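You operate a simulated robot arm through the tools that you are given. There is no shell and no other tool. Be economical: measure what you need, move in short steps, check, and stop when the job is done.

The job below is to be done with a simulated robot arm. You get a single attempt, and the scene is never put back.

## Task
Take the purple tub and leave it on the middle shelf of the grey shelving. Take the small steel tray and put it on the top of the blue chest. Open the blue door, take the pink-banded bag and put it on the upper shelf of the blue chest, then shut the door. Push the bottom blue drawer shut. Take the purple pad on the packing bench top and put it away on the fitting bench top. Take the dark wide sieve on the sorting bench top and put it away on the long island bench top. Take the blue brush and leave it on the low shelf of the packing bench. Do these in any order. Set down upright: purple tub, pink-banded bag.

Only the result counts: the job must be done as asked and must still hold three seconds after the hand-in. Knocking over, shifting, dropping, spilling or breaking anything else fails it.

## Robot
A 7-joint arm with a two-finger parallel gripper on a trunk, on a base that drives. Base frame: it is fixed to the floor where the robot stands at the start and does not move with it; the origin is under the middle of the robot, x ahead of it, y to its left, z up. Units: m, degrees, N and s.
With the tool pointing down near the work surface it reaches from about 0.1 to 0.52 m from the robot's upright axis, wherever it stands. Its first joint turns from -166.0 to 166.0 degrees. Places, roughly: blue brush (10x5x5 cm) [4.2, 6.8, 0.8]; blue door [-0.7, -0.6, 0.5]; bottom blue drawer [-0.5, -1.4, 0.3]; dark wide sieve (46x21x6 cm) [7.5, 7.2, 0.8]; fitting bench top [-0.8, 5, 0.8]; long island bench top [8.2, 4.5, 0.8]; low shelf of the packing bench [2.9, 7.1, 0.2]; middle shelf of the grey shelving [-1, 1.4, 0.9]; pink-banded bag (11x8x13 cm) [-1, 1.5, 0.2]; purple pad (6x5x5 cm) [2.8, 7, 0.8]; purple tub (12x10x15 cm) [0.5, 0.1, 0.8]; small steel tray (37x22x5 cm) [0.6, 0.3, 0.8]; top of the blue chest [-1, -1, 0.9]; upper shelf of the blue chest [-1, -0.6, 0.5]. Payload 1.57 kg.
The TCP is the grasp point between the finger pads, 0.03 m short of the fingertips. In the tool frame z runs along the fingers and y along their closing line. Largest opening 0.11 m; finger width 0.024, thickness 0.012; the body of the gripper, 0.048 by 0.112 m, starts 0.078 m behind the TCP.
Orientation is that of the tool frame in the base frame, as [roll, pitch, yaw] about the fixed x, y, z axes, in that order (R = Rz(yaw) Ry(pitch) Rx(roll)). With the fingers straight down and closing along the base's y, the tool's x points along the base's -x, its y along +y and its z along -z.

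## Interface
- The arm moves only by the tool nudge_tool. Its arguments are lists of equal length, an entry for each row: "translation": the shift along the base's x, y, z in m, a list of three; "turn": the turn, a rotation vector about the base's x, y, z in rad, a list of three; "gripper": the finger opening in m, from 0 to 0.11. In form: {"translation": [[x, y, z], ...], "turn": [[wx, wy, wz], ...], "gripper": [gripper, ...]}. A call has 1 to 12 rows; each row shifts and turns the commanded pose from where the row before left it. A row lasts 0.2 s, in which the tool goes at most 0.05 m and 8.6 degrees; a call with a longer step from one row to the next is refused whole, and so is a gripper value outside its range. Where a pose cannot be reached the arm comes as near as it can. A force on the tool above 40 N (or 10 N above the force at the start of the call, whichever is more), or a blocked arm, ends the call early, and 0.2 s more pass. Each finger travels about 0.108 m/s and halts on what it meets, pressing with about 42 N; the grip force reading is that of the motor and also rises with nothing between the fingers. The clock runs only during rows and for 0.2 s after the last one: add rows that do not move to give the fingers time. The reply holds the time, the measured pose of the TCP, the force on the tool along the base axes, the opening and the grip force, in the units named above and with some noise, with the torque about the TCP (base axes, N m) and any sound that the robot's microphone picked up, and new pictures: "pictures" is both (left out), scene, wrist or none.
- Cameras (640 x 400 px; columns grow to the right, rows downward): "scene" is now at [0.4136, 0.1456, 1.47]; the picture's right is [-0.97, 0.23, 0.00], its down [0.21, 0.91, -0.36] and it looks along [-0.08, -0.35, -0.93] (base axes); focal length 214 px, centre (320, 200). "wrist" rides on the gripper at [0.07, 0.016, -0.141] in the tool frame; the picture's right is [-0.23, 0.97, 0.00], its down [-0.85, -0.20, -0.48] and it looks along [-0.47, -0.11, 0.88] (tool axes); focal length 222 px, centre (320, 200). There is no depth. A picture from a camera that has moved, and an enlarged one, comes with that camera's place and axes in the base frame and with its lens.
- slide_trunk(by): slides the trunk up (or, below 0, down) by that many m; the arm and the scene camera ride with it, the base frame stays. It gives what a move gives, with no picture.
- roll_base(legs): drives the robot by 1 to 6 legs, each [ahead, left, turn to the left] in m, m and degrees, along the robot's own axes; the way and the turn of a leg run together, so that a leg with both is an arc; at most 1.5 m and 180 degrees a leg. The arm and the cameras ride along, it lands a little off, and it stops where it bumps. It gives what a move gives, and a new picture of the scene camera.
- turn_head(pan, tilt): turns the head with the scene camera to pan (to the left, within 103 degrees either way) and tilt (down, from -29 to 69), counted from straight ahead of the robot. It gives what a move gives, and a new picture of the scene camera.
- close_up(camera, box): a new picture of the part [left, top, right, bottom] of that camera's present view, enlarged. No time passes.
- close_job(): hands the job in; it is judged then, once.

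Work in short steps. Places have to be worked out from the pictures, the camera data and where the tool is seen: move nearer, look again, correct. Check each grasp and each placing, and mend what went wrong. You have 217 turns and 260 pictures in all, those below and enlarged ones among them. Open the gripper and draw the arm clear of the work before you hand the job in, unless the task says otherwise; then end with one line.

The tools are called as name(argument=value, ...) on one line, values as JSON. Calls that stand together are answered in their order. nudge_tool: Moves the arm, as the interface text tells. Its arguments: {"type":"object","properties":{"translation":{"type":"array","items":{"type":"array","items":{"type":"number"}}},"turn":{"type":"array","items":{"type":"array","items":{"type":"number"}}},"gripper":{"type":"array","items":{"type":"number"}},"pictures":{"type":"string","enum":["both","scene","wrist","none"]}},"required":["translation","turn","gripper"]} The other tools are called the same way: slide_trunk (by) slides the trunk up or down; roll_base (legs) drives the base; turn_head (pan, tilt) turns the head that bears the scene camera; close_up (camera, box) takes an enlarged picture of a part of a camera's view; close_job () hands the job in.

At the start:

```text
time_s: 0.0
tcp_pos: [-0.1374, -0.4158, 0.9958]
tool_rot: [-180.0, 0.0, -179.9]
force: [0.3, -0.6, 0.3]
torque: [-0.03, -0.01, -0.01]
width: 0.11
grasp_force: 0.1
trunk travel left (down, up): [-0.55, 0.06]
robot x, y, heading: [0.0003, -0.0001, -0.0]
head pan, tilt: [-103.1, 68.8]
```

scene: 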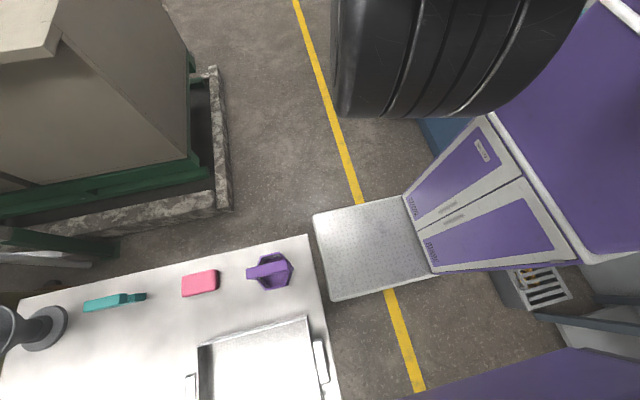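
wrist: 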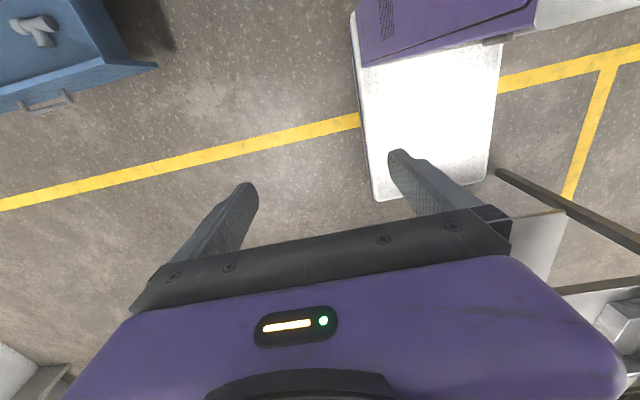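

I'll look around first: head straight ahead and tilted down moderately.

turn_head(pan=0, tilt=45)

turn_head(pan=-60, tilt=45)

turn_head(pan=90, tilt=25)

```text
time_s: 1.8
tcp_pos: [-0.1372, -0.4142, 0.9961]
tool_rot: [179.9, 0.0, -179.9]
force: [0.0, -0.4, -0.4]
torque: [0.01, 0.02, -0.03]
width: 0.1099
grasp_force: 0.1
trunk travel left (down, up): [-0.55, 0.06]
robot x, y, heading: [0.0036, 0.0023, -0.2]
head pan, tilt: [0.0, 45.0]
camera scene: at [0.5076, 0.2, 1.4988], right [0.0, -1.0, 0.0], down [-0.71, 0.0, -0.71], along [0.71, 0.0, -0.71], focal length 214 px, centre (320, 200)
```

scene: 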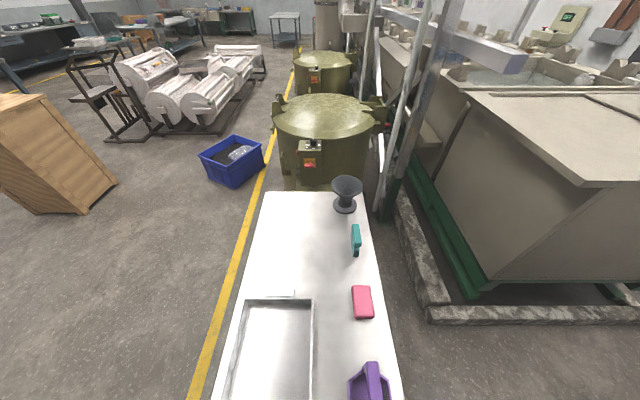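

```text
time_s: 3.1
tcp_pos: [-0.1366, -0.4157, 0.9957]
tool_rot: [180.0, 0.0, 180.0]
force: [0.5, -0.2, 0.7]
torque: [0.0, -0.01, -0.03]
width: 0.1103
grasp_force: 0.1
trunk travel left (down, up): [-0.55, 0.06]
robot x, y, heading: [0.0013, 0.0006, 0.0]
head pan, tilt: [-60.0, 45.0]
camera scene: at [0.467, 0.1296, 1.4989], right [-0.87, -0.5, 0.0], down [-0.35, 0.61, -0.71], along [0.35, -0.61, -0.71], focal length 214 px, centre (320, 200)
```

scene: 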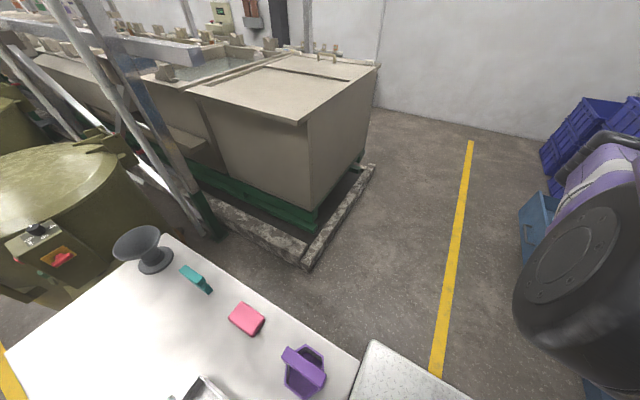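

```text
time_s: 5.5
tcp_pos: [-0.1372, -0.415, 0.9954]
tool_rot: [179.9, 0.0, -180.0]
force: [0.0, 0.1, 0.4]
torque: [0.0, -0.01, -0.01]
width: 0.11
grasp_force: 0.0
trunk travel left (down, up): [-0.55, 0.06]
robot x, y, heading: [-0.003, -0.0029, 0.2]
head pan, tilt: [90.0, 25.0]
camera scene: at [0.4263, 0.2922, 1.5294], right [1.0, 0.0, 0.0], down [0.0, -0.42, -0.91], along [0.0, 0.91, -0.42], focal length 214 px, centre (320, 200)
```

scene: 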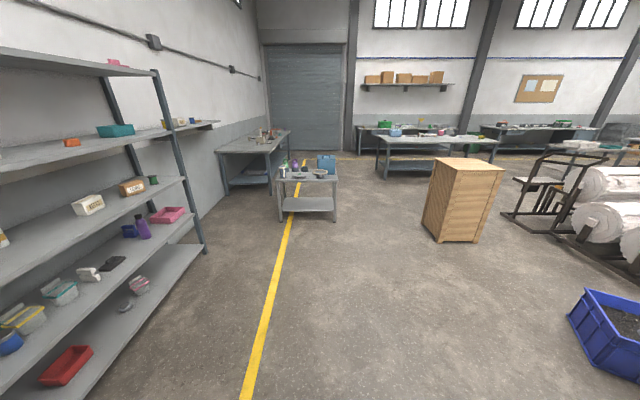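

Take a good close look at the table items.

turn_head(pan=-20, tilt=69)

close_up(camera="scene", box=[160, 100, 480, 300])

```text
time_s: 7.3
tcp_pos: [-0.1384, -0.4151, 0.9957]
tool_rot: [179.9, 0.0, 179.9]
force: [-0.6, 0.8, -1.1]
torque: [0.0, -0.01, 0.01]
width: 0.11
grasp_force: 0.1
trunk travel left (down, up): [-0.55, 0.06]
robot x, y, heading: [-0.0047, -0.0014, 0.1]
head pan, tilt: [-20.0, 68.8]
camera scene: at [0.4789, 0.1809, 1.47], right [-0.34, -0.94, 0.0], down [-0.88, 0.32, -0.36], along [0.34, -0.12, -0.93], focal length 214 px, centre (320, 200)
```

scene: 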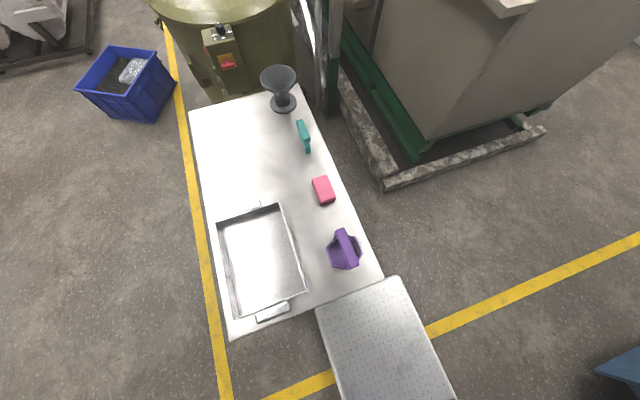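

```text
2.00 times, centred on (320, 200) of scene
camera zoom: at [0.4789, 0.1809, 1.47], right [-0.34, -0.94, 0.0], down [-0.88, 0.32, -0.36], along [0.34, -0.12, -0.93], focal length 429 px, centre (320, 200)
```

zoom: 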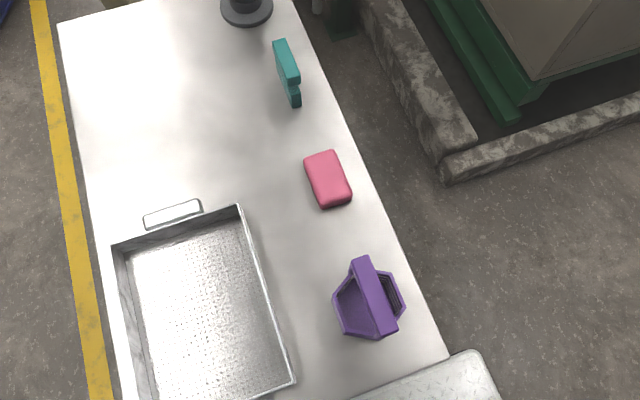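

The tub has a bail handle running along x, centred about (0.53, 0.09). I swing the arm round the front at z≈1.05 to above it.

nudge_tool(translation=[[0.045, -0.01, 0.02], [0.045, -0.01, 0.02], [0.048, 0.0, 0.01], [0.048, 0.01, 0.01], [0.045, 0.02, 0], [0.045, 0.02, 0], [0.043, 0.025, 0], [0.043, 0.025, 0], [0.04, 0.03, 0], [0.035, 0.035, 0], [0.03, 0.04, 0], [0.025, 0.043, 0]], turn=[[0, 0, 0], [0, 0, 0], [0, 0, 0], [0, 0, 0], [0, 0, 0], [0, 0, 0], [0, 0, 0], [0, 0, 0], [0, 0, 0], [0, 0, 0], [0, 0, 0], [0, 0, 0]], gripper=[0.11, 0.11, 0.11, 0.11, 0.11, 0.11, 0.11, 0.11, 0.11, 0.11, 0.11, 0.11], pictures="wrist")

nudge_tool(translation=[[0.02, 0.045, 0], [0.015, 0.046, 0], [0.01, 0.047, 0], [0, 0.048, 0], [0, 0.048, 0], [0, 0.04, 0], [0, 0, 0]], turn=[[0, 0, 0], [0, 0, 0], [0, 0, 0], [0, 0, 0], [0, 0, 0], [0, 0, 0], [0, 0, 0]], gripper=[0.11, 0.11, 0.11, 0.11, 0.11, 0.11, 0.11])

```text
refused: row 1 steps farther than a row can; nothing moved
```

```text
time_s: 8.9
tcp_pos: [-0.0931, -0.1386, 0.9956]
tool_rot: [-180.0, 0.0, -180.0]
force: [-0.5, 0.2, -0.2]
torque: [-0.02, -0.02, -0.02]
width: 0.1101
grasp_force: 0.1
trunk travel left (down, up): [-0.55, 0.06]
robot x, y, heading: [0.0007, -0.0005, 0.0]
head pan, tilt: [-20.0, 68.8]
camera scene: at [0.4789, 0.1809, 1.47], right [-0.34, -0.94, 0.0], down [-0.88, 0.32, -0.36], along [0.34, -0.12, -0.93], focal length 214 px, centre (320, 200)
camera wrist: at [-0.1636, -0.1225, 1.1372], right [0.23, 0.97, 0.0], down [0.85, -0.2, 0.48], along [0.47, -0.11, -0.88], focal length 222 px, centre (320, 200)
```

scene: 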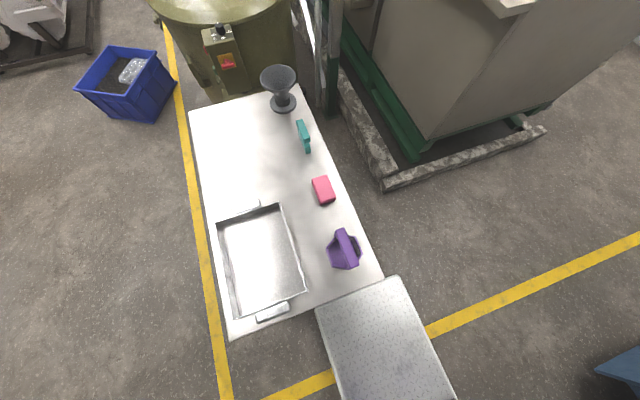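
wrist: 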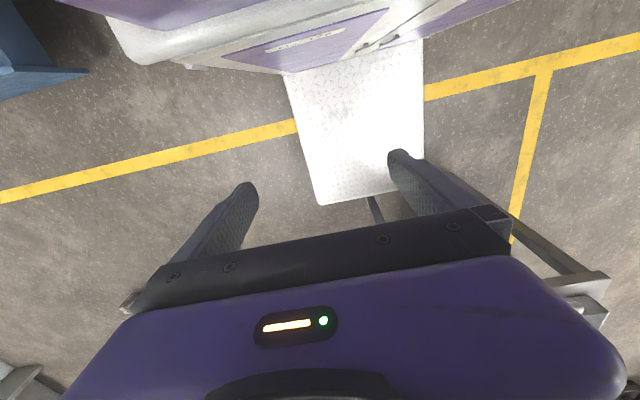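

One call was refused and the other moved in part; the arm is now at (-0.09,-0.14). I move out to y≈-0.3 and around.

nudge_tool(translation=[[0.02, -0.04, 0.01], [0.02, -0.04, 0.01], [0.04, -0.025, 0.01], [0.045, -0.015, 0.01], [0.045, 0.0, 0.01], [0.045, 0.01, 0], [0.045, 0.015, 0], [0.043, 0.02, 0], [0.04, 0.028, 0], [0.035, 0.034, 0], [0.03, 0.039, 0], [0.02, 0.044, 0]], turn=[[0, 0, 0], [0, 0, 0], [0, 0, 0], [0, 0, 0], [0, 0, 0], [0, 0, 0], [0, 0, 0], [0, 0, 0], [0, 0, 0], [0, 0, 0], [0, 0, 0], [0, 0, 0]], gripper=[0.11, 0.11, 0.11, 0.11, 0.11, 0.11, 0.11, 0.11, 0.11, 0.11, 0.11, 0.11], pictures="none")

```text
time_s: 11.5
tcp_pos: [0.3004, -0.2248, 0.9639]
tool_rot: [179.9, 0.0, 180.0]
force: [-0.1, -0.6, 0.3]
torque: [0.03, -0.03, 0.03]
width: 0.1101
grasp_force: 0.1
out of reach, approached as far as the arm can: row 8, 9, 10, 11, 12
trunk travel left (down, up): [-0.55, 0.06]
robot x, y, heading: [-0.0007, -0.0004, 0.2]
head pan, tilt: [-20.0, 68.8]
```

The arm cannot reach that high at this radius; I raise the trunk by 0.06.

slide_trunk(by=0.06)

nudge_tool(translation=[[0.01, 0.045, 0], [0.01, 0.045, 0]], turn=[[0, 0, 0], [0, 0, 0]], gripper=[0.11, 0.11], pictures="scene")

```text
time_s: 12.5
tcp_pos: [0.3001, -0.2265, 1.0228]
tool_rot: [179.8, 0.0, 180.0]
force: [-0.2, 0.2, 0.6]
torque: [0.02, 0.01, -0.01]
width: 0.11
grasp_force: 0.0
trunk travel left (down, up): [-0.61, 0.0]
robot x, y, heading: [0.0009, -0.0006, 0.2]
head pan, tilt: [-20.0, 68.8]
```

```text
time_s: 13.1
tcp_pos: [0.3182, -0.1838, 0.9782]
tool_rot: [179.8, 0.0, 179.9]
force: [0.5, 0.1, 0.2]
torque: [0.03, 0.0, -0.01]
width: 0.11
grasp_force: 0.0
out of reach, approached as far as the arm can: row 1, 2
trunk travel left (down, up): [-0.61, 0.0]
robot x, y, heading: [0.0024, -0.0037, -0.2]
head pan, tilt: [-20.0, 68.8]
camera scene: at [0.4787, 0.1805, 1.5301], right [-0.34, -0.94, 0.0], down [-0.88, 0.32, -0.36], along [0.34, -0.12, -0.93], focal length 214 px, centre (320, 200)
```

scene: 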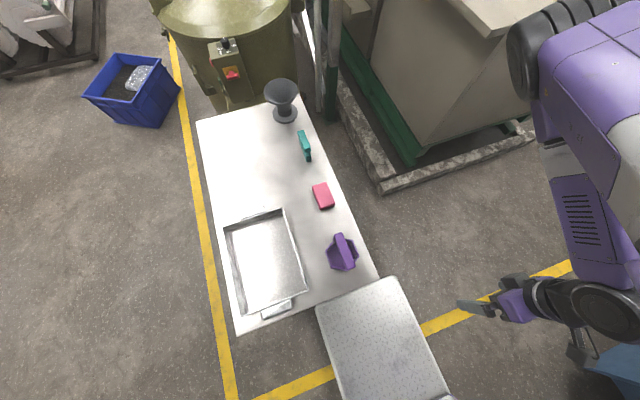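

I need to understand the arm's configuration; I look towards it.

turn_head(pan=-103, tilt=40)

```text
time_s: 14.7
tcp_pos: [0.3179, -0.1826, 0.9783]
tool_rot: [179.7, 0.0, -179.9]
force: [0.8, 0.2, 0.3]
torque: [0.0, 0.02, -0.02]
width: 0.1101
grasp_force: 0.1
trunk travel left (down, up): [-0.61, 0.0]
robot x, y, heading: [0.0004, 0.0018, -0.0]
head pan, tilt: [-103.0, 40.0]
camera scene: at [0.4073, 0.1172, 1.5661], right [-0.97, 0.22, 0.0], down [0.14, 0.63, -0.77], along [-0.17, -0.75, -0.64], focal length 214 px, centre (320, 200)
```

scene: 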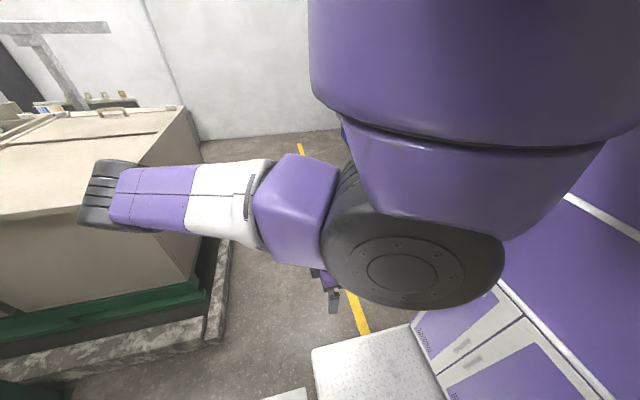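

The arm folds at the elbow, so high poses need a larger radius. I move outward at the right of the table, then check height.

nudge_tool(translation=[[0.035, -0.02, 0.02], [0.035, -0.02, 0.02], [0.035, 0, 0.02], [0.03, 0.0, 0.02], [0.02, 0.02, 0], [0, 0.03, 0]], turn=[[0, 0, 0], [0, 0, 0], [0, 0, 0], [0, 0, 0], [0, 0, 0], [0, 0, 0]], gripper=[0.11, 0.11, 0.11, 0.11, 0.11, 0.11], pictures="none")

turn_head(pan=-20, tilt=69)

```text
time_s: 16.1
tcp_pos: [0.4792, -0.1786, 1.0543]
tool_rot: [179.9, 0.1, 179.9]
force: [-0.6, -0.2, 0.5]
torque: [0.02, -0.02, -0.03]
width: 0.11
grasp_force: 0.0
out of reach, approached as far as the arm can: row 6
trunk travel left (down, up): [-0.61, 0.0]
robot x, y, heading: [0.0007, 0.002, 0.0]
head pan, tilt: [-103.0, 40.0]
```

```text
time_s: 17.7
tcp_pos: [0.478, -0.1784, 1.0527]
tool_rot: [179.9, 0.0, 179.9]
force: [-0.6, 0.1, -0.2]
torque: [0.01, 0.0, 0.02]
width: 0.1102
grasp_force: 0.0
trunk travel left (down, up): [-0.61, 0.0]
robot x, y, heading: [0.0018, 0.001, -0.1]
head pan, tilt: [-20.0, 68.8]
camera scene: at [0.4789, 0.1809, 1.53], right [-0.34, -0.94, 0.0], down [-0.88, 0.32, -0.36], along [0.34, -0.12, -0.93], focal length 214 px, centre (320, 200)
```

scene: 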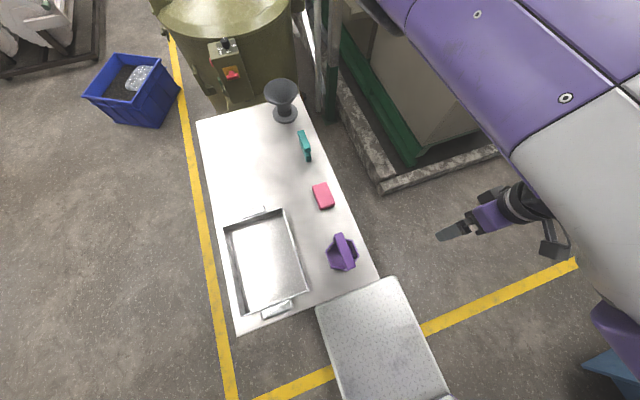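

Now at z≈1.05. Sweep in +y to above the tub, descending slightly to 1.03.

nudge_tool(translation=[[0.01, 0.045, -0.005], [0.01, 0.045, -0.005], [0.01, 0.045, -0.005], [0.01, 0.045, -0.005], [0.01, 0.045, 0], [0, 0.045, 0], [0, 0, 0]], turn=[[0, 0, 0], [0, 0, 0], [0, 0, 0], [0, 0, 0], [0, 0, 0], [0, 0, 0], [0, 0, 0]], gripper=[0.11, 0.11, 0.11, 0.11, 0.11, 0.11, 0.11])

```text
time_s: 19.1
tcp_pos: [0.5537, 0.0088, 1.0202]
tool_rot: [-179.2, -0.3, 167.7]
force: [0.2, 0.6, 0.5]
torque: [0.0, 0.0, -0.01]
width: 0.11
grasp_force: 0.0
out of reach, approached as far as the arm can: row 1, 2
trunk travel left (down, up): [-0.61, 0.0]
robot x, y, heading: [-0.0023, 0.0012, 0.0]
head pan, tilt: [-20.0, 68.8]
stopped in row 6: the arm was blocked; the commanded pose is now the measured one
camera scene: at [0.4789, 0.1811, 1.5299], right [-0.34, -0.94, 0.0], down [-0.88, 0.32, -0.36], along [0.34, -0.12, -0.93], focal length 214 px, centre (320, 200)
camera wrist: at [0.4899, 0.0421, 1.1612], right [0.43, 0.9, -0.01], down [0.8, -0.37, 0.48], along [0.42, -0.22, -0.88], focal length 222 px, centre (320, 200)
```

scene: 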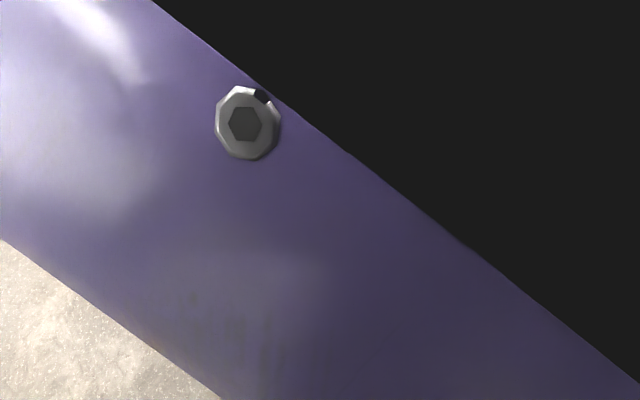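
wrist: 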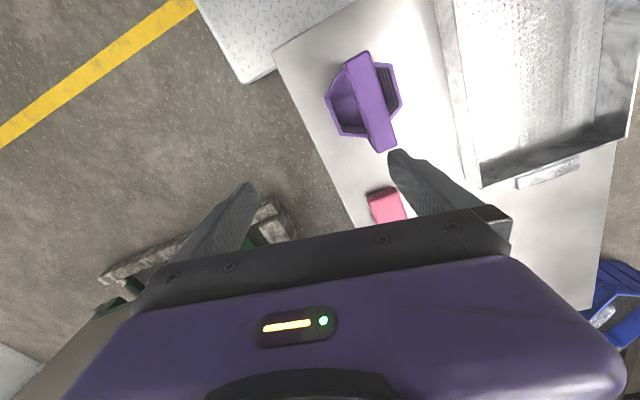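

The upper arm met the head mast on the left-front. The robot's right side is freer: I back the arm off to the right, then will reposition the base with the table on its right.

nudge_tool(translation=[[-0.01, -0.045, 0], [-0.01, -0.045, 0], [-0.01, -0.045, 0.01], [-0.01, -0.045, 0.01], [-0.03, -0.04, 0], [-0.03, -0.04, 0]], turn=[[0, 0, 0], [0, 0, 0.05], [0, 0, 0.05], [0, 0, 0.05], [0, 0, 0.05], [0, 0, 0]], gripper=[0.11, 0.11, 0.11, 0.11, 0.11, 0.11], pictures="none")

nudge_tool(translation=[[-0.04, -0.025, 0], [-0.04, -0.02, 0], [-0.045, -0.015, 0], [-0.045, -0.015, 0], [-0.045, -0.01, 0], [-0.045, 0, 0], [-0.045, 0, 0], [-0.045, 0, 0], [0, 0, 0]], turn=[[0, 0, 0], [0, 0, 0], [0, 0, 0], [0, 0, 0], [0, 0, 0], [0, 0, 0], [0, 0, 0], [0, 0, 0], [0, 0, 0]], gripper=[0.11, 0.11, 0.11, 0.11, 0.11, 0.11, 0.11, 0.11, 0.11], pictures="scene")

```text
time_s: 20.5
tcp_pos: [0.4535, -0.2502, 1.0394]
tool_rot: [-179.2, -0.2, 179.3]
force: [-0.4, 1.1, -0.5]
torque: [-0.02, 0.04, 0.01]
width: 0.1102
grasp_force: 0.0
trunk travel left (down, up): [-0.61, 0.0]
robot x, y, heading: [-0.0025, 0.0008, -0.0]
head pan, tilt: [-20.0, 68.8]
```

```text
time_s: 22.5
tcp_pos: [0.1038, -0.3384, 1.0372]
tool_rot: [-179.2, -0.3, 179.2]
force: [0.7, -0.4, -0.1]
torque: [0.03, -0.04, -0.01]
width: 0.1097
grasp_force: 0.1
trunk travel left (down, up): [-0.61, 0.0]
robot x, y, heading: [0.0005, 0.0003, 0.2]
head pan, tilt: [-20.0, 68.8]
camera scene: at [0.4788, 0.1808, 1.53], right [-0.34, -0.94, 0.0], down [-0.88, 0.32, -0.36], along [0.34, -0.12, -0.93], focal length 214 px, centre (320, 200)
```

scene: 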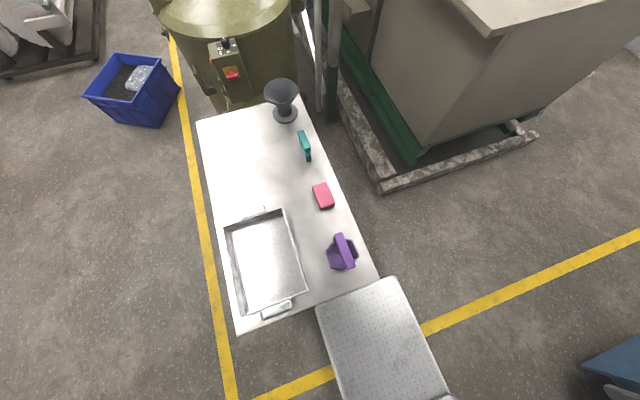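

Table spans x 0.43–1.29, y 0–0.465. Before turning the base I look left-rear and right-rear for clearances.

turn_head(pan=103, tilt=45)

turn_head(pan=-103, tilt=30)

```text
time_s: 24.5
tcp_pos: [0.106, -0.3386, 1.0372]
tool_rot: [-179.2, -0.2, 179.2]
force: [0.0, -0.1, -0.5]
torque: [0.01, 0.01, 0.0]
width: 0.1098
grasp_force: 0.1
trunk travel left (down, up): [-0.61, 0.0]
robot x, y, heading: [-0.0012, -0.0, -0.1]
head pan, tilt: [103.0, 45.0]
camera scene: at [0.4081, 0.2793, 1.5588], right [0.97, 0.22, 0.0], down [0.16, -0.69, -0.71], along [-0.16, 0.69, -0.71], focal length 214 px, centre (320, 200)
```

scene: 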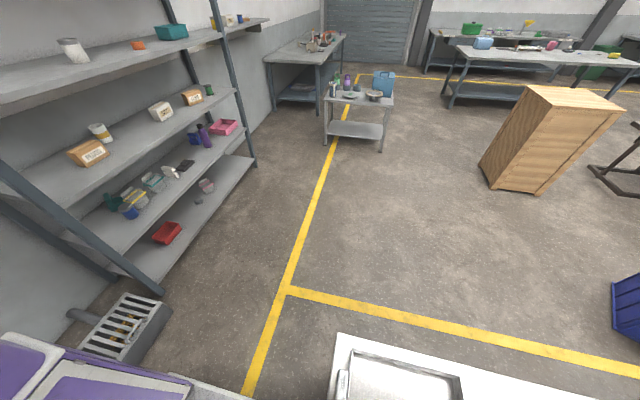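

```text
time_s: 27.5
tcp_pos: [0.1058, -0.3396, 1.0372]
tool_rot: [-179.2, -0.3, 179.1]
force: [0.0, 0.3, -0.5]
torque: [-0.02, 0.0, -0.01]
width: 0.1101
grasp_force: 0.0
trunk travel left (down, up): [-0.61, 0.0]
robot x, y, heading: [0.0028, 0.0003, 0.1]
head pan, tilt: [-103.0, 30.0]
camera scene: at [0.406, 0.1119, 1.5815], right [-0.97, 0.22, 0.0], down [0.11, 0.49, -0.87], along [-0.19, -0.84, -0.5], focal length 214 px, centre (320, 200)
```

scene: 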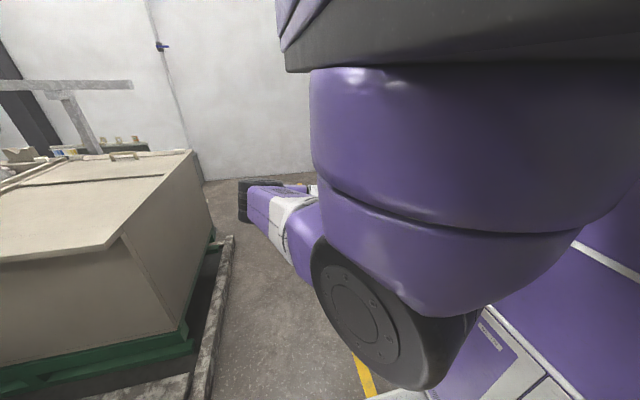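

Shelving front is x≈-0.86, y 0.6–2.2; a grille box sits near (-0.7,0.35). I back 0.1 m and turn left 90°, so the table lies to my right.

roll_base(legs=[[-0.1, 0, 0], [0, 0, 90]])

turn_head(pan=-90, tilt=55)

```text
time_s: 32.5
tcp_pos: [0.2367, 0.1111, 1.0371]
tool_rot: [-179.2, -0.3, -90.2]
force: [0.2, 0.6, -0.5]
torque: [-0.01, -0.01, 0.02]
width: 0.11
grasp_force: 0.1
trunk travel left (down, up): [-0.61, 0.0]
robot x, y, heading: [-0.0991, -0.0001, 90.8]
head pan, tilt: [-103.0, 30.0]
camera scene: at [-0.218, 0.4053, 1.5815], right [-0.21, -0.98, 0.0], down [-0.49, 0.11, -0.87], along [0.85, -0.18, -0.5], focal length 214 px, centre (320, 200)
```

scene: 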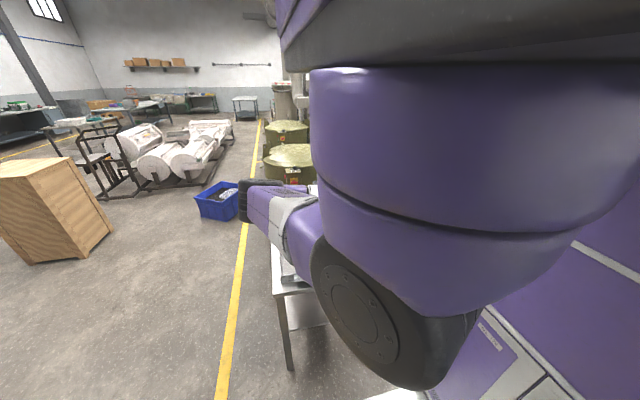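

```text
time_s: 33.4
tcp_pos: [0.2378, 0.1099, 1.037]
tool_rot: [-179.2, -0.3, -90.1]
force: [0.6, 1.3, -0.3]
torque: [0.02, -0.01, -0.02]
width: 0.1102
grasp_force: 0.0
trunk travel left (down, up): [-0.61, 0.0]
robot x, y, heading: [-0.1021, 0.004, 90.8]
head pan, tilt: [-90.0, 55.0]
camera scene: at [-0.2342, 0.4254, 1.5455], right [0.01, -1.0, 0.0], down [-0.82, -0.01, -0.57], along [0.57, 0.01, -0.82], focal length 214 px, centre (320, 200)
```

scene: 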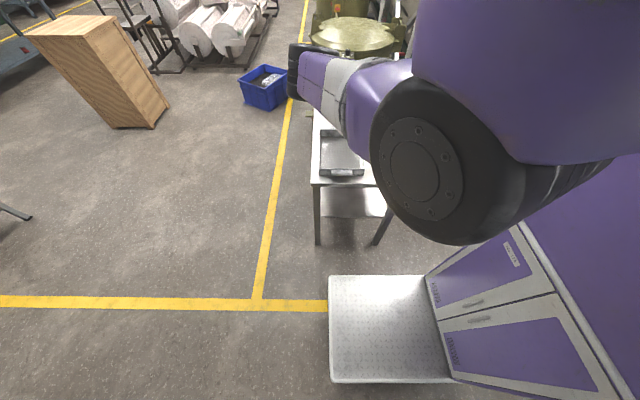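

I strafe right and a bit ahead so the tub is directly to my right.

roll_base(legs=[[0.09, -0.22, -0.8]])

nudge_tool(translation=[[0, -0.01, 0], [0, -0.01, 0], [0, -0.01, 0], [0, -0.01, 0], [0, -0.01, 0], [0, -0.01, 0], [0, -0.01, 0], [0, -0.01, 0], [0, -0.01, 0], [0, -0.01, 0], [0, -0.01, 0]], turn=[[0, 0, -0.143], [0, 0, -0.143], [0, 0, -0.143], [0, 0, -0.143], [0, 0, -0.143], [0, 0, -0.143], [0, 0, -0.143], [0, 0, -0.143], [0, 0, -0.143], [0, 0, -0.143], [0, 0, -0.143]], gripper=[0.11, 0.11, 0.11, 0.11, 0.11, 0.11, 0.11, 0.11, 0.11, 0.11, 0.11])

```text
time_s: 35.1
tcp_pos: [0.4562, 0.1972, 1.0376]
tool_rot: [-179.2, -0.2, -90.8]
force: [-0.9, 0.6, 0.6]
torque: [0.01, 0.01, 0.04]
width: 0.11
grasp_force: 0.1
trunk travel left (down, up): [-0.61, 0.0]
robot x, y, heading: [0.1137, 0.093, 90.0]
head pan, tilt: [-90.0, 55.0]
camera scene: at [-0.0116, 0.5189, 1.5454], right [0.0, -1.0, 0.0], down [-0.82, 0.0, -0.57], along [0.57, 0.0, -0.82], focal length 214 px, centre (320, 200)
```

scene: 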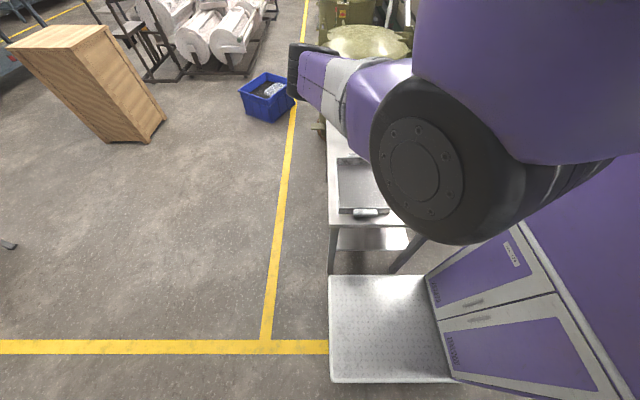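

```text
time_s: 37.5
tcp_pos: [0.4555, 0.0873, 1.0377]
tool_rot: [-179.2, -0.2, 178.9]
force: [0.2, 0.4, 0.5]
torque: [0.02, -0.03, -0.02]
width: 0.11
grasp_force: 0.0
trunk travel left (down, up): [-0.61, 0.0]
robot x, y, heading: [0.1157, 0.0907, 90.0]
head pan, tilt: [-90.0, 55.0]
camera scene: at [-0.0114, 0.5191, 1.5454], right [0.0, -1.0, 0.0], down [-0.82, 0.0, -0.57], along [0.57, 0.0, -0.82], focal length 214 px, centre (320, 200)
camera wrist: at [0.3865, 0.1067, 1.1798], right [0.24, 0.97, -0.01], down [0.85, -0.21, 0.48], along [0.46, -0.13, -0.88], focal length 222 px, centre (320, 200)
```

scene: 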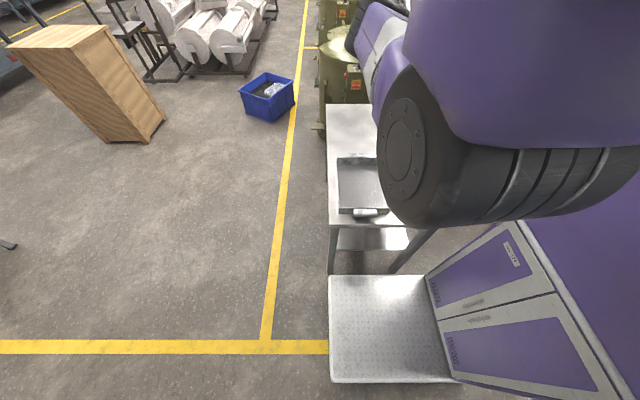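
wrist: 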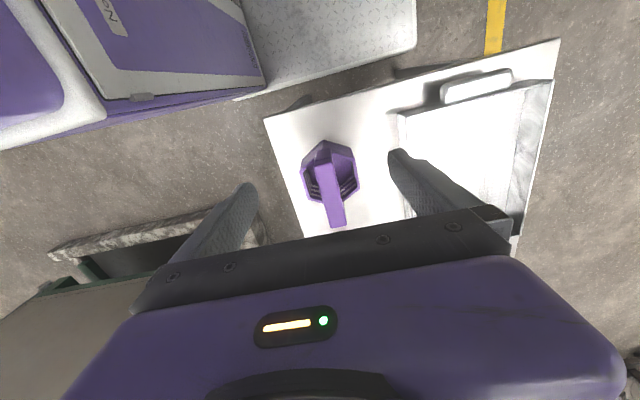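

Triangulated handle centre: (0.536, 0.082, ~0.875). I move over it and come down to z≈0.95 for a check.

nudge_tool(translation=[[0.04, 0, 0], [0.04, -0.005, 0], [0, 0, -0.045], [0, 0, -0.045], [0, 0, 0]], turn=[[0, 0, 0.02], [0, 0, 0], [0, 0, 0], [0, 0, 0], [0, 0, 0]], gripper=[0.08, 0.08, 0.08, 0.08, 0.08], pictures="wrist")

```text
time_s: 38.7
tcp_pos: [0.5353, 0.0813, 0.9448]
tool_rot: [-179.3, -0.2, -179.8]
force: [0.3, -0.3, 0.1]
torque: [0.02, -0.04, -0.02]
width: 0.0798
grasp_force: 0.1
trunk travel left (down, up): [-0.61, 0.0]
robot x, y, heading: [0.115, 0.0903, 90.1]
head pan, tilt: [-90.0, 55.0]
camera wrist: at [0.4648, 0.0994, 1.0877], right [0.22, 0.97, -0.01], down [0.86, -0.19, 0.48], along [0.46, -0.12, -0.88], focal length 222 px, centre (320, 200)
```

wrist: 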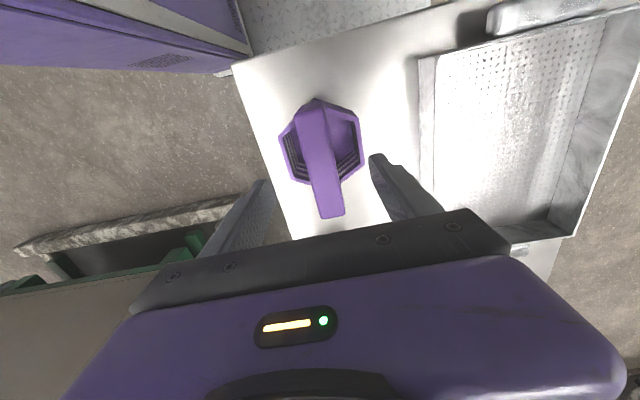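

Handle strap spans x 0.48–0.59 at y≈0.08. Descend to z≈0.872 and close.

nudge_tool(translation=[[0, 0, -0.035], [0, 0, -0.02], [0, 0, -0.018], [0, 0, 0], [0, 0, 0], [0, 0, 0], [0, 0, 0]], turn=[[0, 0, -0.06], [0, 0, 0], [0, 0, 0], [0, 0, 0], [0, 0, 0], [0, 0, 0], [0, 0, 0]], gripper=[0.08, 0.08, 0.08, 0.0, 0, 0, 0], pictures="wrist")

```text
time_s: 40.3
tcp_pos: [0.5342, 0.0834, 0.8731]
tool_rot: [-179.2, -0.2, 176.7]
force: [0.0, -0.9, 0.1]
torque: [0.0, -0.03, -0.01]
width: 0.0277
grasp_force: 37.9
trunk travel left (down, up): [-0.61, 0.0]
robot x, y, heading: [0.1181, 0.0891, 90.0]
head pan, tilt: [-90.0, 55.0]
camera wrist: at [0.4664, 0.1047, 1.0144], right [0.28, 0.96, -0.01], down [0.85, -0.24, 0.48], along [0.45, -0.15, -0.88], focal length 222 px, centre (320, 200)
```

wrist: 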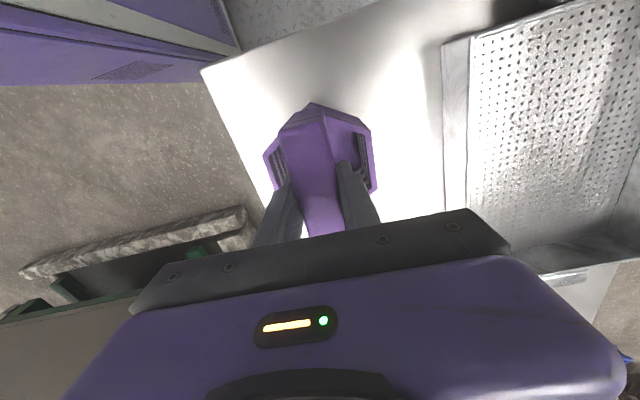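

Gripped at 28 mm. Lift straight up 0.1 and check.

nudge_tool(translation=[[0, 0, 0.02], [0, 0, 0.04], [0, 0, 0.04], [0, 0, 0.03], [0, 0, 0]], turn=[[0, 0, 0], [0, 0, 0], [0, 0, 0], [0, 0, 0], [0, 0, 0]], gripper=[0, 0, 0, 0, 0], pictures="wrist")

```text
time_s: 41.5
tcp_pos: [0.5366, 0.0815, 1.0048]
tool_rot: [-179.3, -0.3, 176.7]
force: [0.5, 0.7, -1.6]
torque: [0.05, -0.01, -0.05]
width: 0.0278
grasp_force: 37.6
trunk travel left (down, up): [-0.61, 0.0]
robot x, y, heading: [0.1193, 0.0931, 90.0]
head pan, tilt: [-90.0, 55.0]
camera wrist: at [0.468, 0.1039, 1.147], right [0.28, 0.96, -0.01], down [0.85, -0.24, 0.48], along [0.45, -0.15, -0.88], focal length 222 px, centre (320, 200)
```

wrist: 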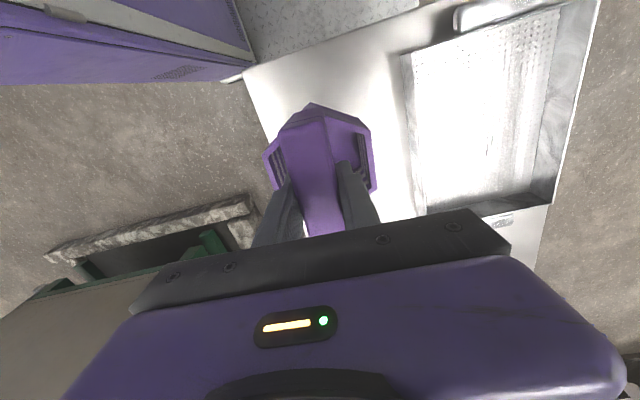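

Tub is held. I drive clear: left, ahead to y≈1.4, then look at the shelving on my left.

roll_base(legs=[[0, 0.25, 0], [1.2, 0, 0], [0.1, -0.4, 0]])

turn_head(pan=90, tilt=20)

```text
time_s: 51.1
tcp_pos: [0.7061, 1.3466, 1.0037]
tool_rot: [-179.2, -0.4, 175.2]
force: [-0.9, 0.3, -1.2]
torque: [-0.03, 0.01, -0.01]
width: 0.0274
grasp_force: 37.8
trunk travel left (down, up): [-0.61, 0.0]
robot x, y, heading: [0.2873, 1.37, 88.7]
head pan, tilt: [-90.0, 55.0]
camera scene: at [0.1702, 1.7998, 1.5454], right [-0.03, -1.0, 0.0], down [-0.82, 0.02, -0.57], along [0.57, -0.02, -0.82], focal length 214 px, centre (320, 200)
```

scene: 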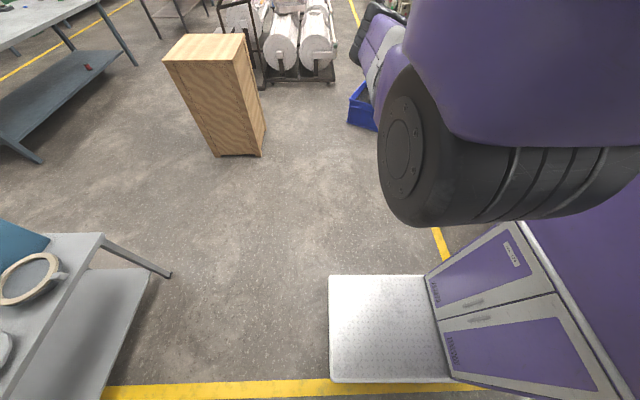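

```text
time_s: 53.8
tcp_pos: [0.706, 1.3478, 1.0041]
tool_rot: [-179.1, -0.4, 175.2]
force: [-0.4, 0.1, -0.7]
torque: [-0.02, -0.01, 0.03]
width: 0.0278
grasp_force: 37.1
trunk travel left (down, up): [-0.61, 0.0]
robot x, y, heading: [0.2872, 1.3695, 88.5]
head pan, tilt: [90.0, 20.0]
camera scene: at [0.0052, 1.8042, 1.5975], right [0.03, 1.0, 0.0], down [0.34, -0.01, -0.94], along [-0.94, 0.03, -0.34], focal length 214 px, centre (320, 200)
```

scene: 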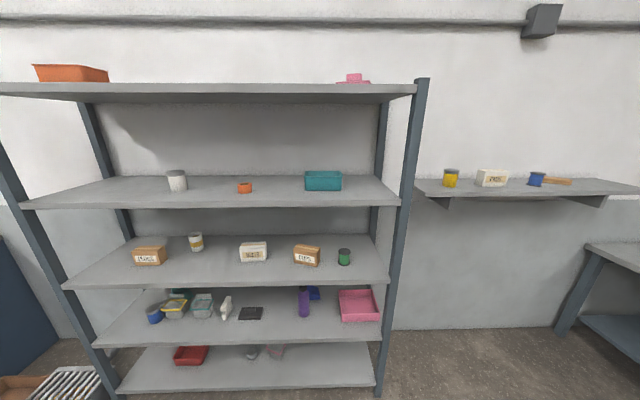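

Middle shelf is z≈0.85 with the next shelf at ≈1.25, so a straight-down hand won't fit under it; the tub has to be regrasped with the tool tilted outward. I first test whether the arm can tilt ~60° outward here, in free space.

nudge_tool(translation=[[0, 0, 0], [0, 0, 0], [0, 0, 0], [0, 0, 0], [0, 0, 0], [0, 0, 0], [0, 0, 0], [0, 0, 0]], turn=[[0, -0.14, 0], [0, -0.14, 0], [0, -0.14, 0], [0, -0.14, 0], [0, -0.14, 0], [0, -0.14, 0], [0, -0.14, 0], [0, -0.14, 0]], gripper=[0, 0, 0, 0, 0, 0, 0, 0], pictures="wrist")

close_up(camera="scene", box=[120, 220, 400, 395])

```text
time_s: 55.6
tcp_pos: [0.7067, 1.3476, 1.0035]
tool_rot: [171.2, 63.6, 169.2]
force: [-0.5, -0.5, -2.1]
torque: [-0.02, 0.05, -0.01]
width: 0.0278
grasp_force: 38.7
trunk travel left (down, up): [-0.61, 0.0]
robot x, y, heading: [0.2852, 1.3688, 88.4]
head pan, tilt: [90.0, 20.0]
camera wrist: at [0.5489, 1.3715, 1.0058], right [0.15, 0.95, 0.27], down [-0.07, -0.26, 0.96], along [0.99, -0.16, 0.02], focal length 222 px, centre (320, 200)
```

wrist: 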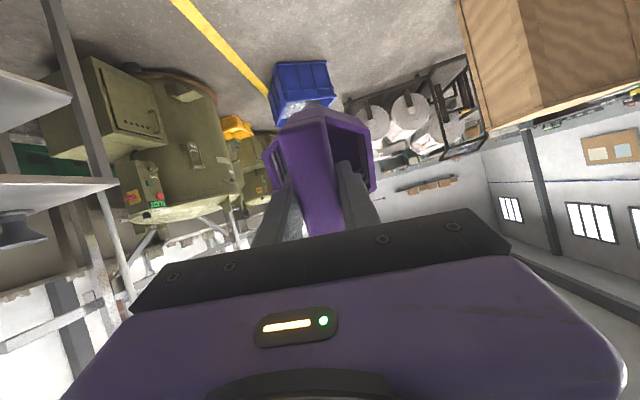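

```text
2.29 times, centred on (260, 308) of scene
camera zoom: at [0.0052, 1.8043, 1.5976], right [0.03, 1.0, 0.0], down [0.34, -0.01, -0.94], along [-0.94, 0.03, -0.34], focal length 490 px, centre (457, -46)
```

zoom: 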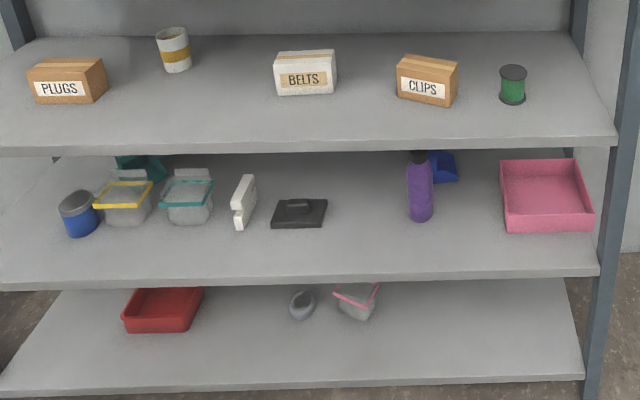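

Tilting works. I untilt and drive back to the table to set the tub down and regrasp it with the tool tilted.

nudge_tool(translation=[[0, 0, 0], [0, 0, 0], [0, 0, 0], [0, 0, 0], [0, 0, 0], [0, 0, 0], [0, 0, 0], [0, 0, 0]], turn=[[0, 0.14, 0], [0, 0.14, 0], [0, 0.14, 0], [0, 0.14, 0], [0, 0.14, 0], [0, 0.14, 0], [0, 0.14, 0], [0, 0.14, 0]], gripper=[0, 0, 0, 0, 0, 0, 0, 0], pictures="none")

roll_base(legs=[[0, 0.42, 1.5], [-1.28, 0, 0], [0, -0.25, 0]])

nudge_tool(translation=[[0, 0, 0]], turn=[[0, 0, 0]], gripper=[0], pictures="wrist")

```text
time_s: 57.4
tcp_pos: [0.7056, 1.3484, 1.005]
tool_rot: [-179.3, -0.4, 175.3]
force: [-0.6, -0.2, -1.0]
torque: [0.0, -0.01, -0.02]
width: 0.0277
grasp_force: 37.9
trunk travel left (down, up): [-0.61, 0.0]
robot x, y, heading: [0.2882, 1.3688, 88.3]
head pan, tilt: [90.0, 20.0]
```

```text
time_s: 67.5
tcp_pos: [0.5329, 0.0718, 1.0041]
tool_rot: [-179.2, -0.4, 176.3]
force: [-0.8, -0.2, -1.3]
torque: [-0.01, 0.01, -0.02]
width: 0.0276
grasp_force: 38.5
trunk travel left (down, up): [-0.61, 0.0]
robot x, y, heading: [0.1136, 0.0836, 89.4]
head pan, tilt: [90.0, 20.0]
camera scene: at [-0.1765, 0.5127, 1.5975], right [0.01, 1.0, 0.0], down [0.34, 0.0, -0.94], along [-0.94, 0.01, -0.34], focal length 214 px, centre (320, 200)
```

scene: 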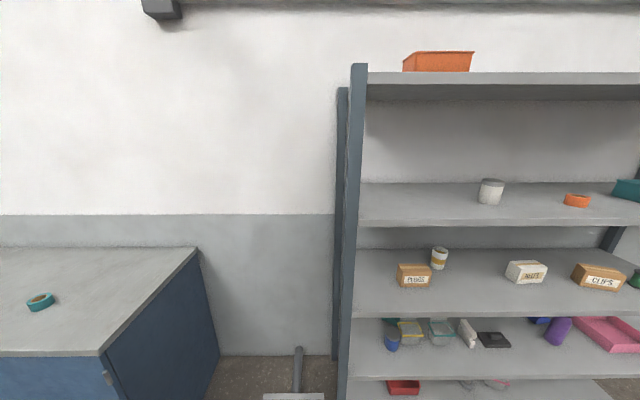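

```text
time_s: 67.9
tcp_pos: [0.5341, 0.0705, 1.0041]
tool_rot: [-179.3, -0.2, 176.3]
force: [0.1, -0.4, -2.1]
torque: [-0.06, -0.01, -0.01]
width: 0.0277
grasp_force: 38.1
trunk travel left (down, up): [-0.61, 0.0]
robot x, y, heading: [0.1146, 0.0837, 89.4]
head pan, tilt: [90.0, 20.0]
camera wrist: at [0.465, 0.093, 1.1466], right [0.29, 0.96, -0.01], down [0.84, -0.25, 0.48], along [0.45, -0.15, -0.88], focal length 222 px, centre (320, 200)
```

wrist: 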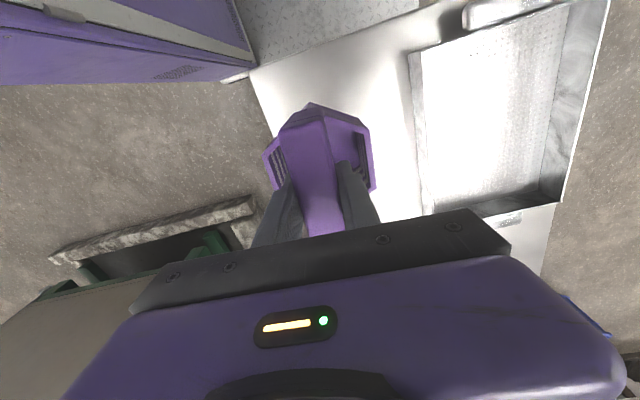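

Lower the tub back onto the table at its old place.

nudge_tool(translation=[[0, 0.012, -0.04], [0, 0, -0.04], [0, 0, -0.035], [0, 0, -0.013], [0, 0, -0.004], [0, 0, 0]], turn=[[0, 0, 0], [0, 0, 0], [0, 0, 0], [0, 0, 0], [0, 0, 0], [0, 0, 0]], gripper=[0, 0, 0, 0, 0, 0], pictures="none")

```text
time_s: 69.3
tcp_pos: [0.5342, 0.081, 0.8734]
tool_rot: [-179.2, -0.1, 176.2]
force: [-0.6, 0.5, 9.9]
torque: [0.38, -0.3, 0.04]
width: 0.0277
grasp_force: 37.9
trunk travel left (down, up): [-0.61, 0.0]
robot x, y, heading: [0.1145, 0.083, 89.4]
head pan, tilt: [90.0, 20.0]
```

Touching down (10 N). Open, tilt the tool 56° outward about the closing axis in place, then close again.

nudge_tool(translation=[[0, 0, 0.001], [0, 0, 0.001], [0, 0, 0], [0, 0, 0], [0, 0, 0], [0, 0, 0], [0, 0, 0], [0, 0, 0], [0, 0, 0], [0, 0, 0]], turn=[[0, 0, 0], [0, 0, 0], [0, 0, 0], [-0.01, -0.14, 0], [-0.01, -0.14, 0], [-0.01, -0.14, 0], [-0.01, -0.14, 0], [-0.01, -0.14, 0], [-0.01, -0.14, 0], [-0.01, -0.14, 0]], gripper=[0.07, 0.07, 0.07, 0.07, 0.07, 0.07, 0.07, 0.07, 0.07, 0.07], pictures="wrist")

```text
time_s: 71.5
tcp_pos: [0.533, 0.0835, 0.8751]
tool_rot: [-178.6, 56.2, 176.6]
force: [-0.1, -0.2, -0.3]
torque: [-0.02, 0.03, -0.01]
width: 0.0697
grasp_force: 0.2
trunk travel left (down, up): [-0.61, 0.0]
robot x, y, heading: [0.1139, 0.0809, 89.7]
head pan, tilt: [90.0, 20.0]
camera wrist: at [0.3785, 0.1116, 0.8965], right [0.2, 0.96, 0.18], down [0.06, -0.19, 0.98], along [0.98, -0.19, -0.1], focal length 222 px, centre (320, 200)
```

wrist: 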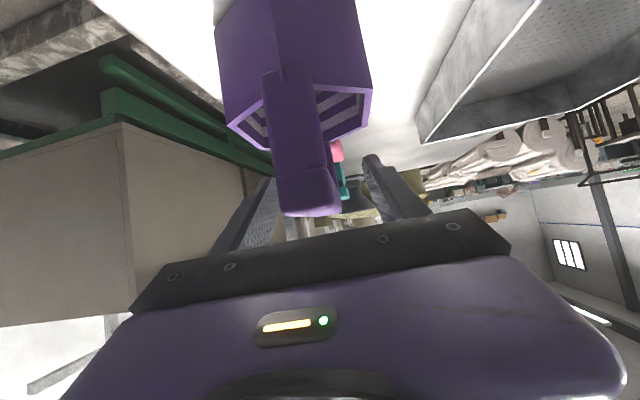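

Tub still upright. Close again with the tilt and lift.

nudge_tool(translation=[[0, 0, 0], [0, 0, 0], [0, 0, 0], [0, 0, 0], [0, 0, 0.02], [0, 0, 0.04], [0, 0, 0.04], [0, 0, 0.04], [0, 0, 0]], turn=[[0, 0, 0], [0, 0, 0], [0, 0, 0], [0, 0, 0], [0, 0, 0], [0, 0, 0], [0, 0, 0], [0, 0, 0], [0, 0, 0]], gripper=[0, 0, 0, 0, 0, 0, 0, 0, 0], pictures="wrist")

```text
time_s: 73.5
tcp_pos: [0.5346, 0.0819, 1.0148]
tool_rot: [-178.7, 56.0, 176.5]
force: [-0.9, -0.2, -1.6]
torque: [0.0, 0.03, -0.02]
width: 0.0278
grasp_force: 38.3
trunk travel left (down, up): [-0.61, 0.0]
robot x, y, heading: [0.118, 0.084, 89.4]
head pan, tilt: [90.0, 20.0]
camera wrist: at [0.3799, 0.111, 1.0371], right [0.2, 0.96, 0.18], down [0.07, -0.19, 0.98], along [0.98, -0.19, -0.1], focal length 222 px, centre (320, 200)
```

wrist: 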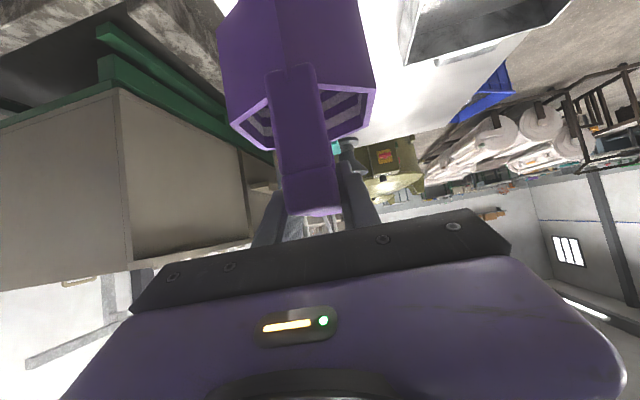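

Tub held upright with tilted tool. Drive out, turn 180° in open floor, so the shelving will be on my right.

roll_base(legs=[[0, 0.25, 0.6], [1.14, 0, 0], [0, -0.45, 0], [0, 0, 180]])

nudge_tool(translation=[[0, 0, 0.02], [0, 0, 0.02]], turn=[[0, 0, 0], [0, 0, 0]], gripper=[0, 0], pictures="wrist")

```text
time_s: 90.3
tcp_pos: [-0.1074, 1.2252, 1.0157]
tool_rot: [-178.7, 55.9, -4.3]
force: [0.0, 0.8, -1.4]
torque: [0.02, 0.01, -0.02]
width: 0.0276
grasp_force: 38.4
trunk travel left (down, up): [-0.61, 0.0]
robot x, y, heading: [0.3117, 1.215, -91.2]
head pan, tilt: [90.0, 20.0]
camera scene: at [0.596, 0.7837, 1.5975], right [-0.02, -1.0, 0.0], down [-0.34, 0.01, -0.94], along [0.94, -0.02, -0.34], focal length 214 px, centre (320, 200)
```

scene: 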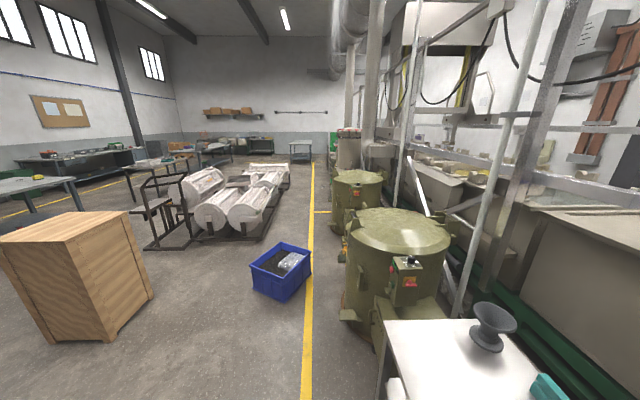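

```text
time_s: 90.9
tcp_pos: [-0.1065, 1.2244, 1.055]
tool_rot: [-178.7, 56.0, -4.3]
force: [-0.3, 0.1, -1.8]
torque: [-0.03, 0.01, -0.01]
width: 0.0276
grasp_force: 38.2
trunk travel left (down, up): [-0.61, 0.0]
robot x, y, heading: [0.312, 1.2142, -91.3]
head pan, tilt: [90.0, 20.0]
camera wrist: at [0.0464, 1.194, 1.077], right [-0.22, -0.96, 0.18], down [-0.06, 0.19, 0.98], along [-0.97, 0.2, -0.1], focal length 222 px, centre (320, 200)
```

wrist: 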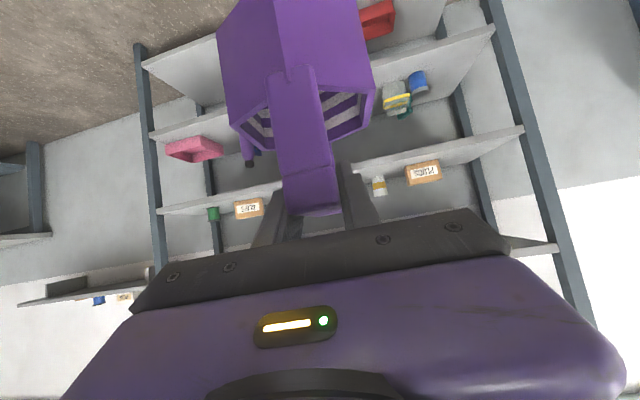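

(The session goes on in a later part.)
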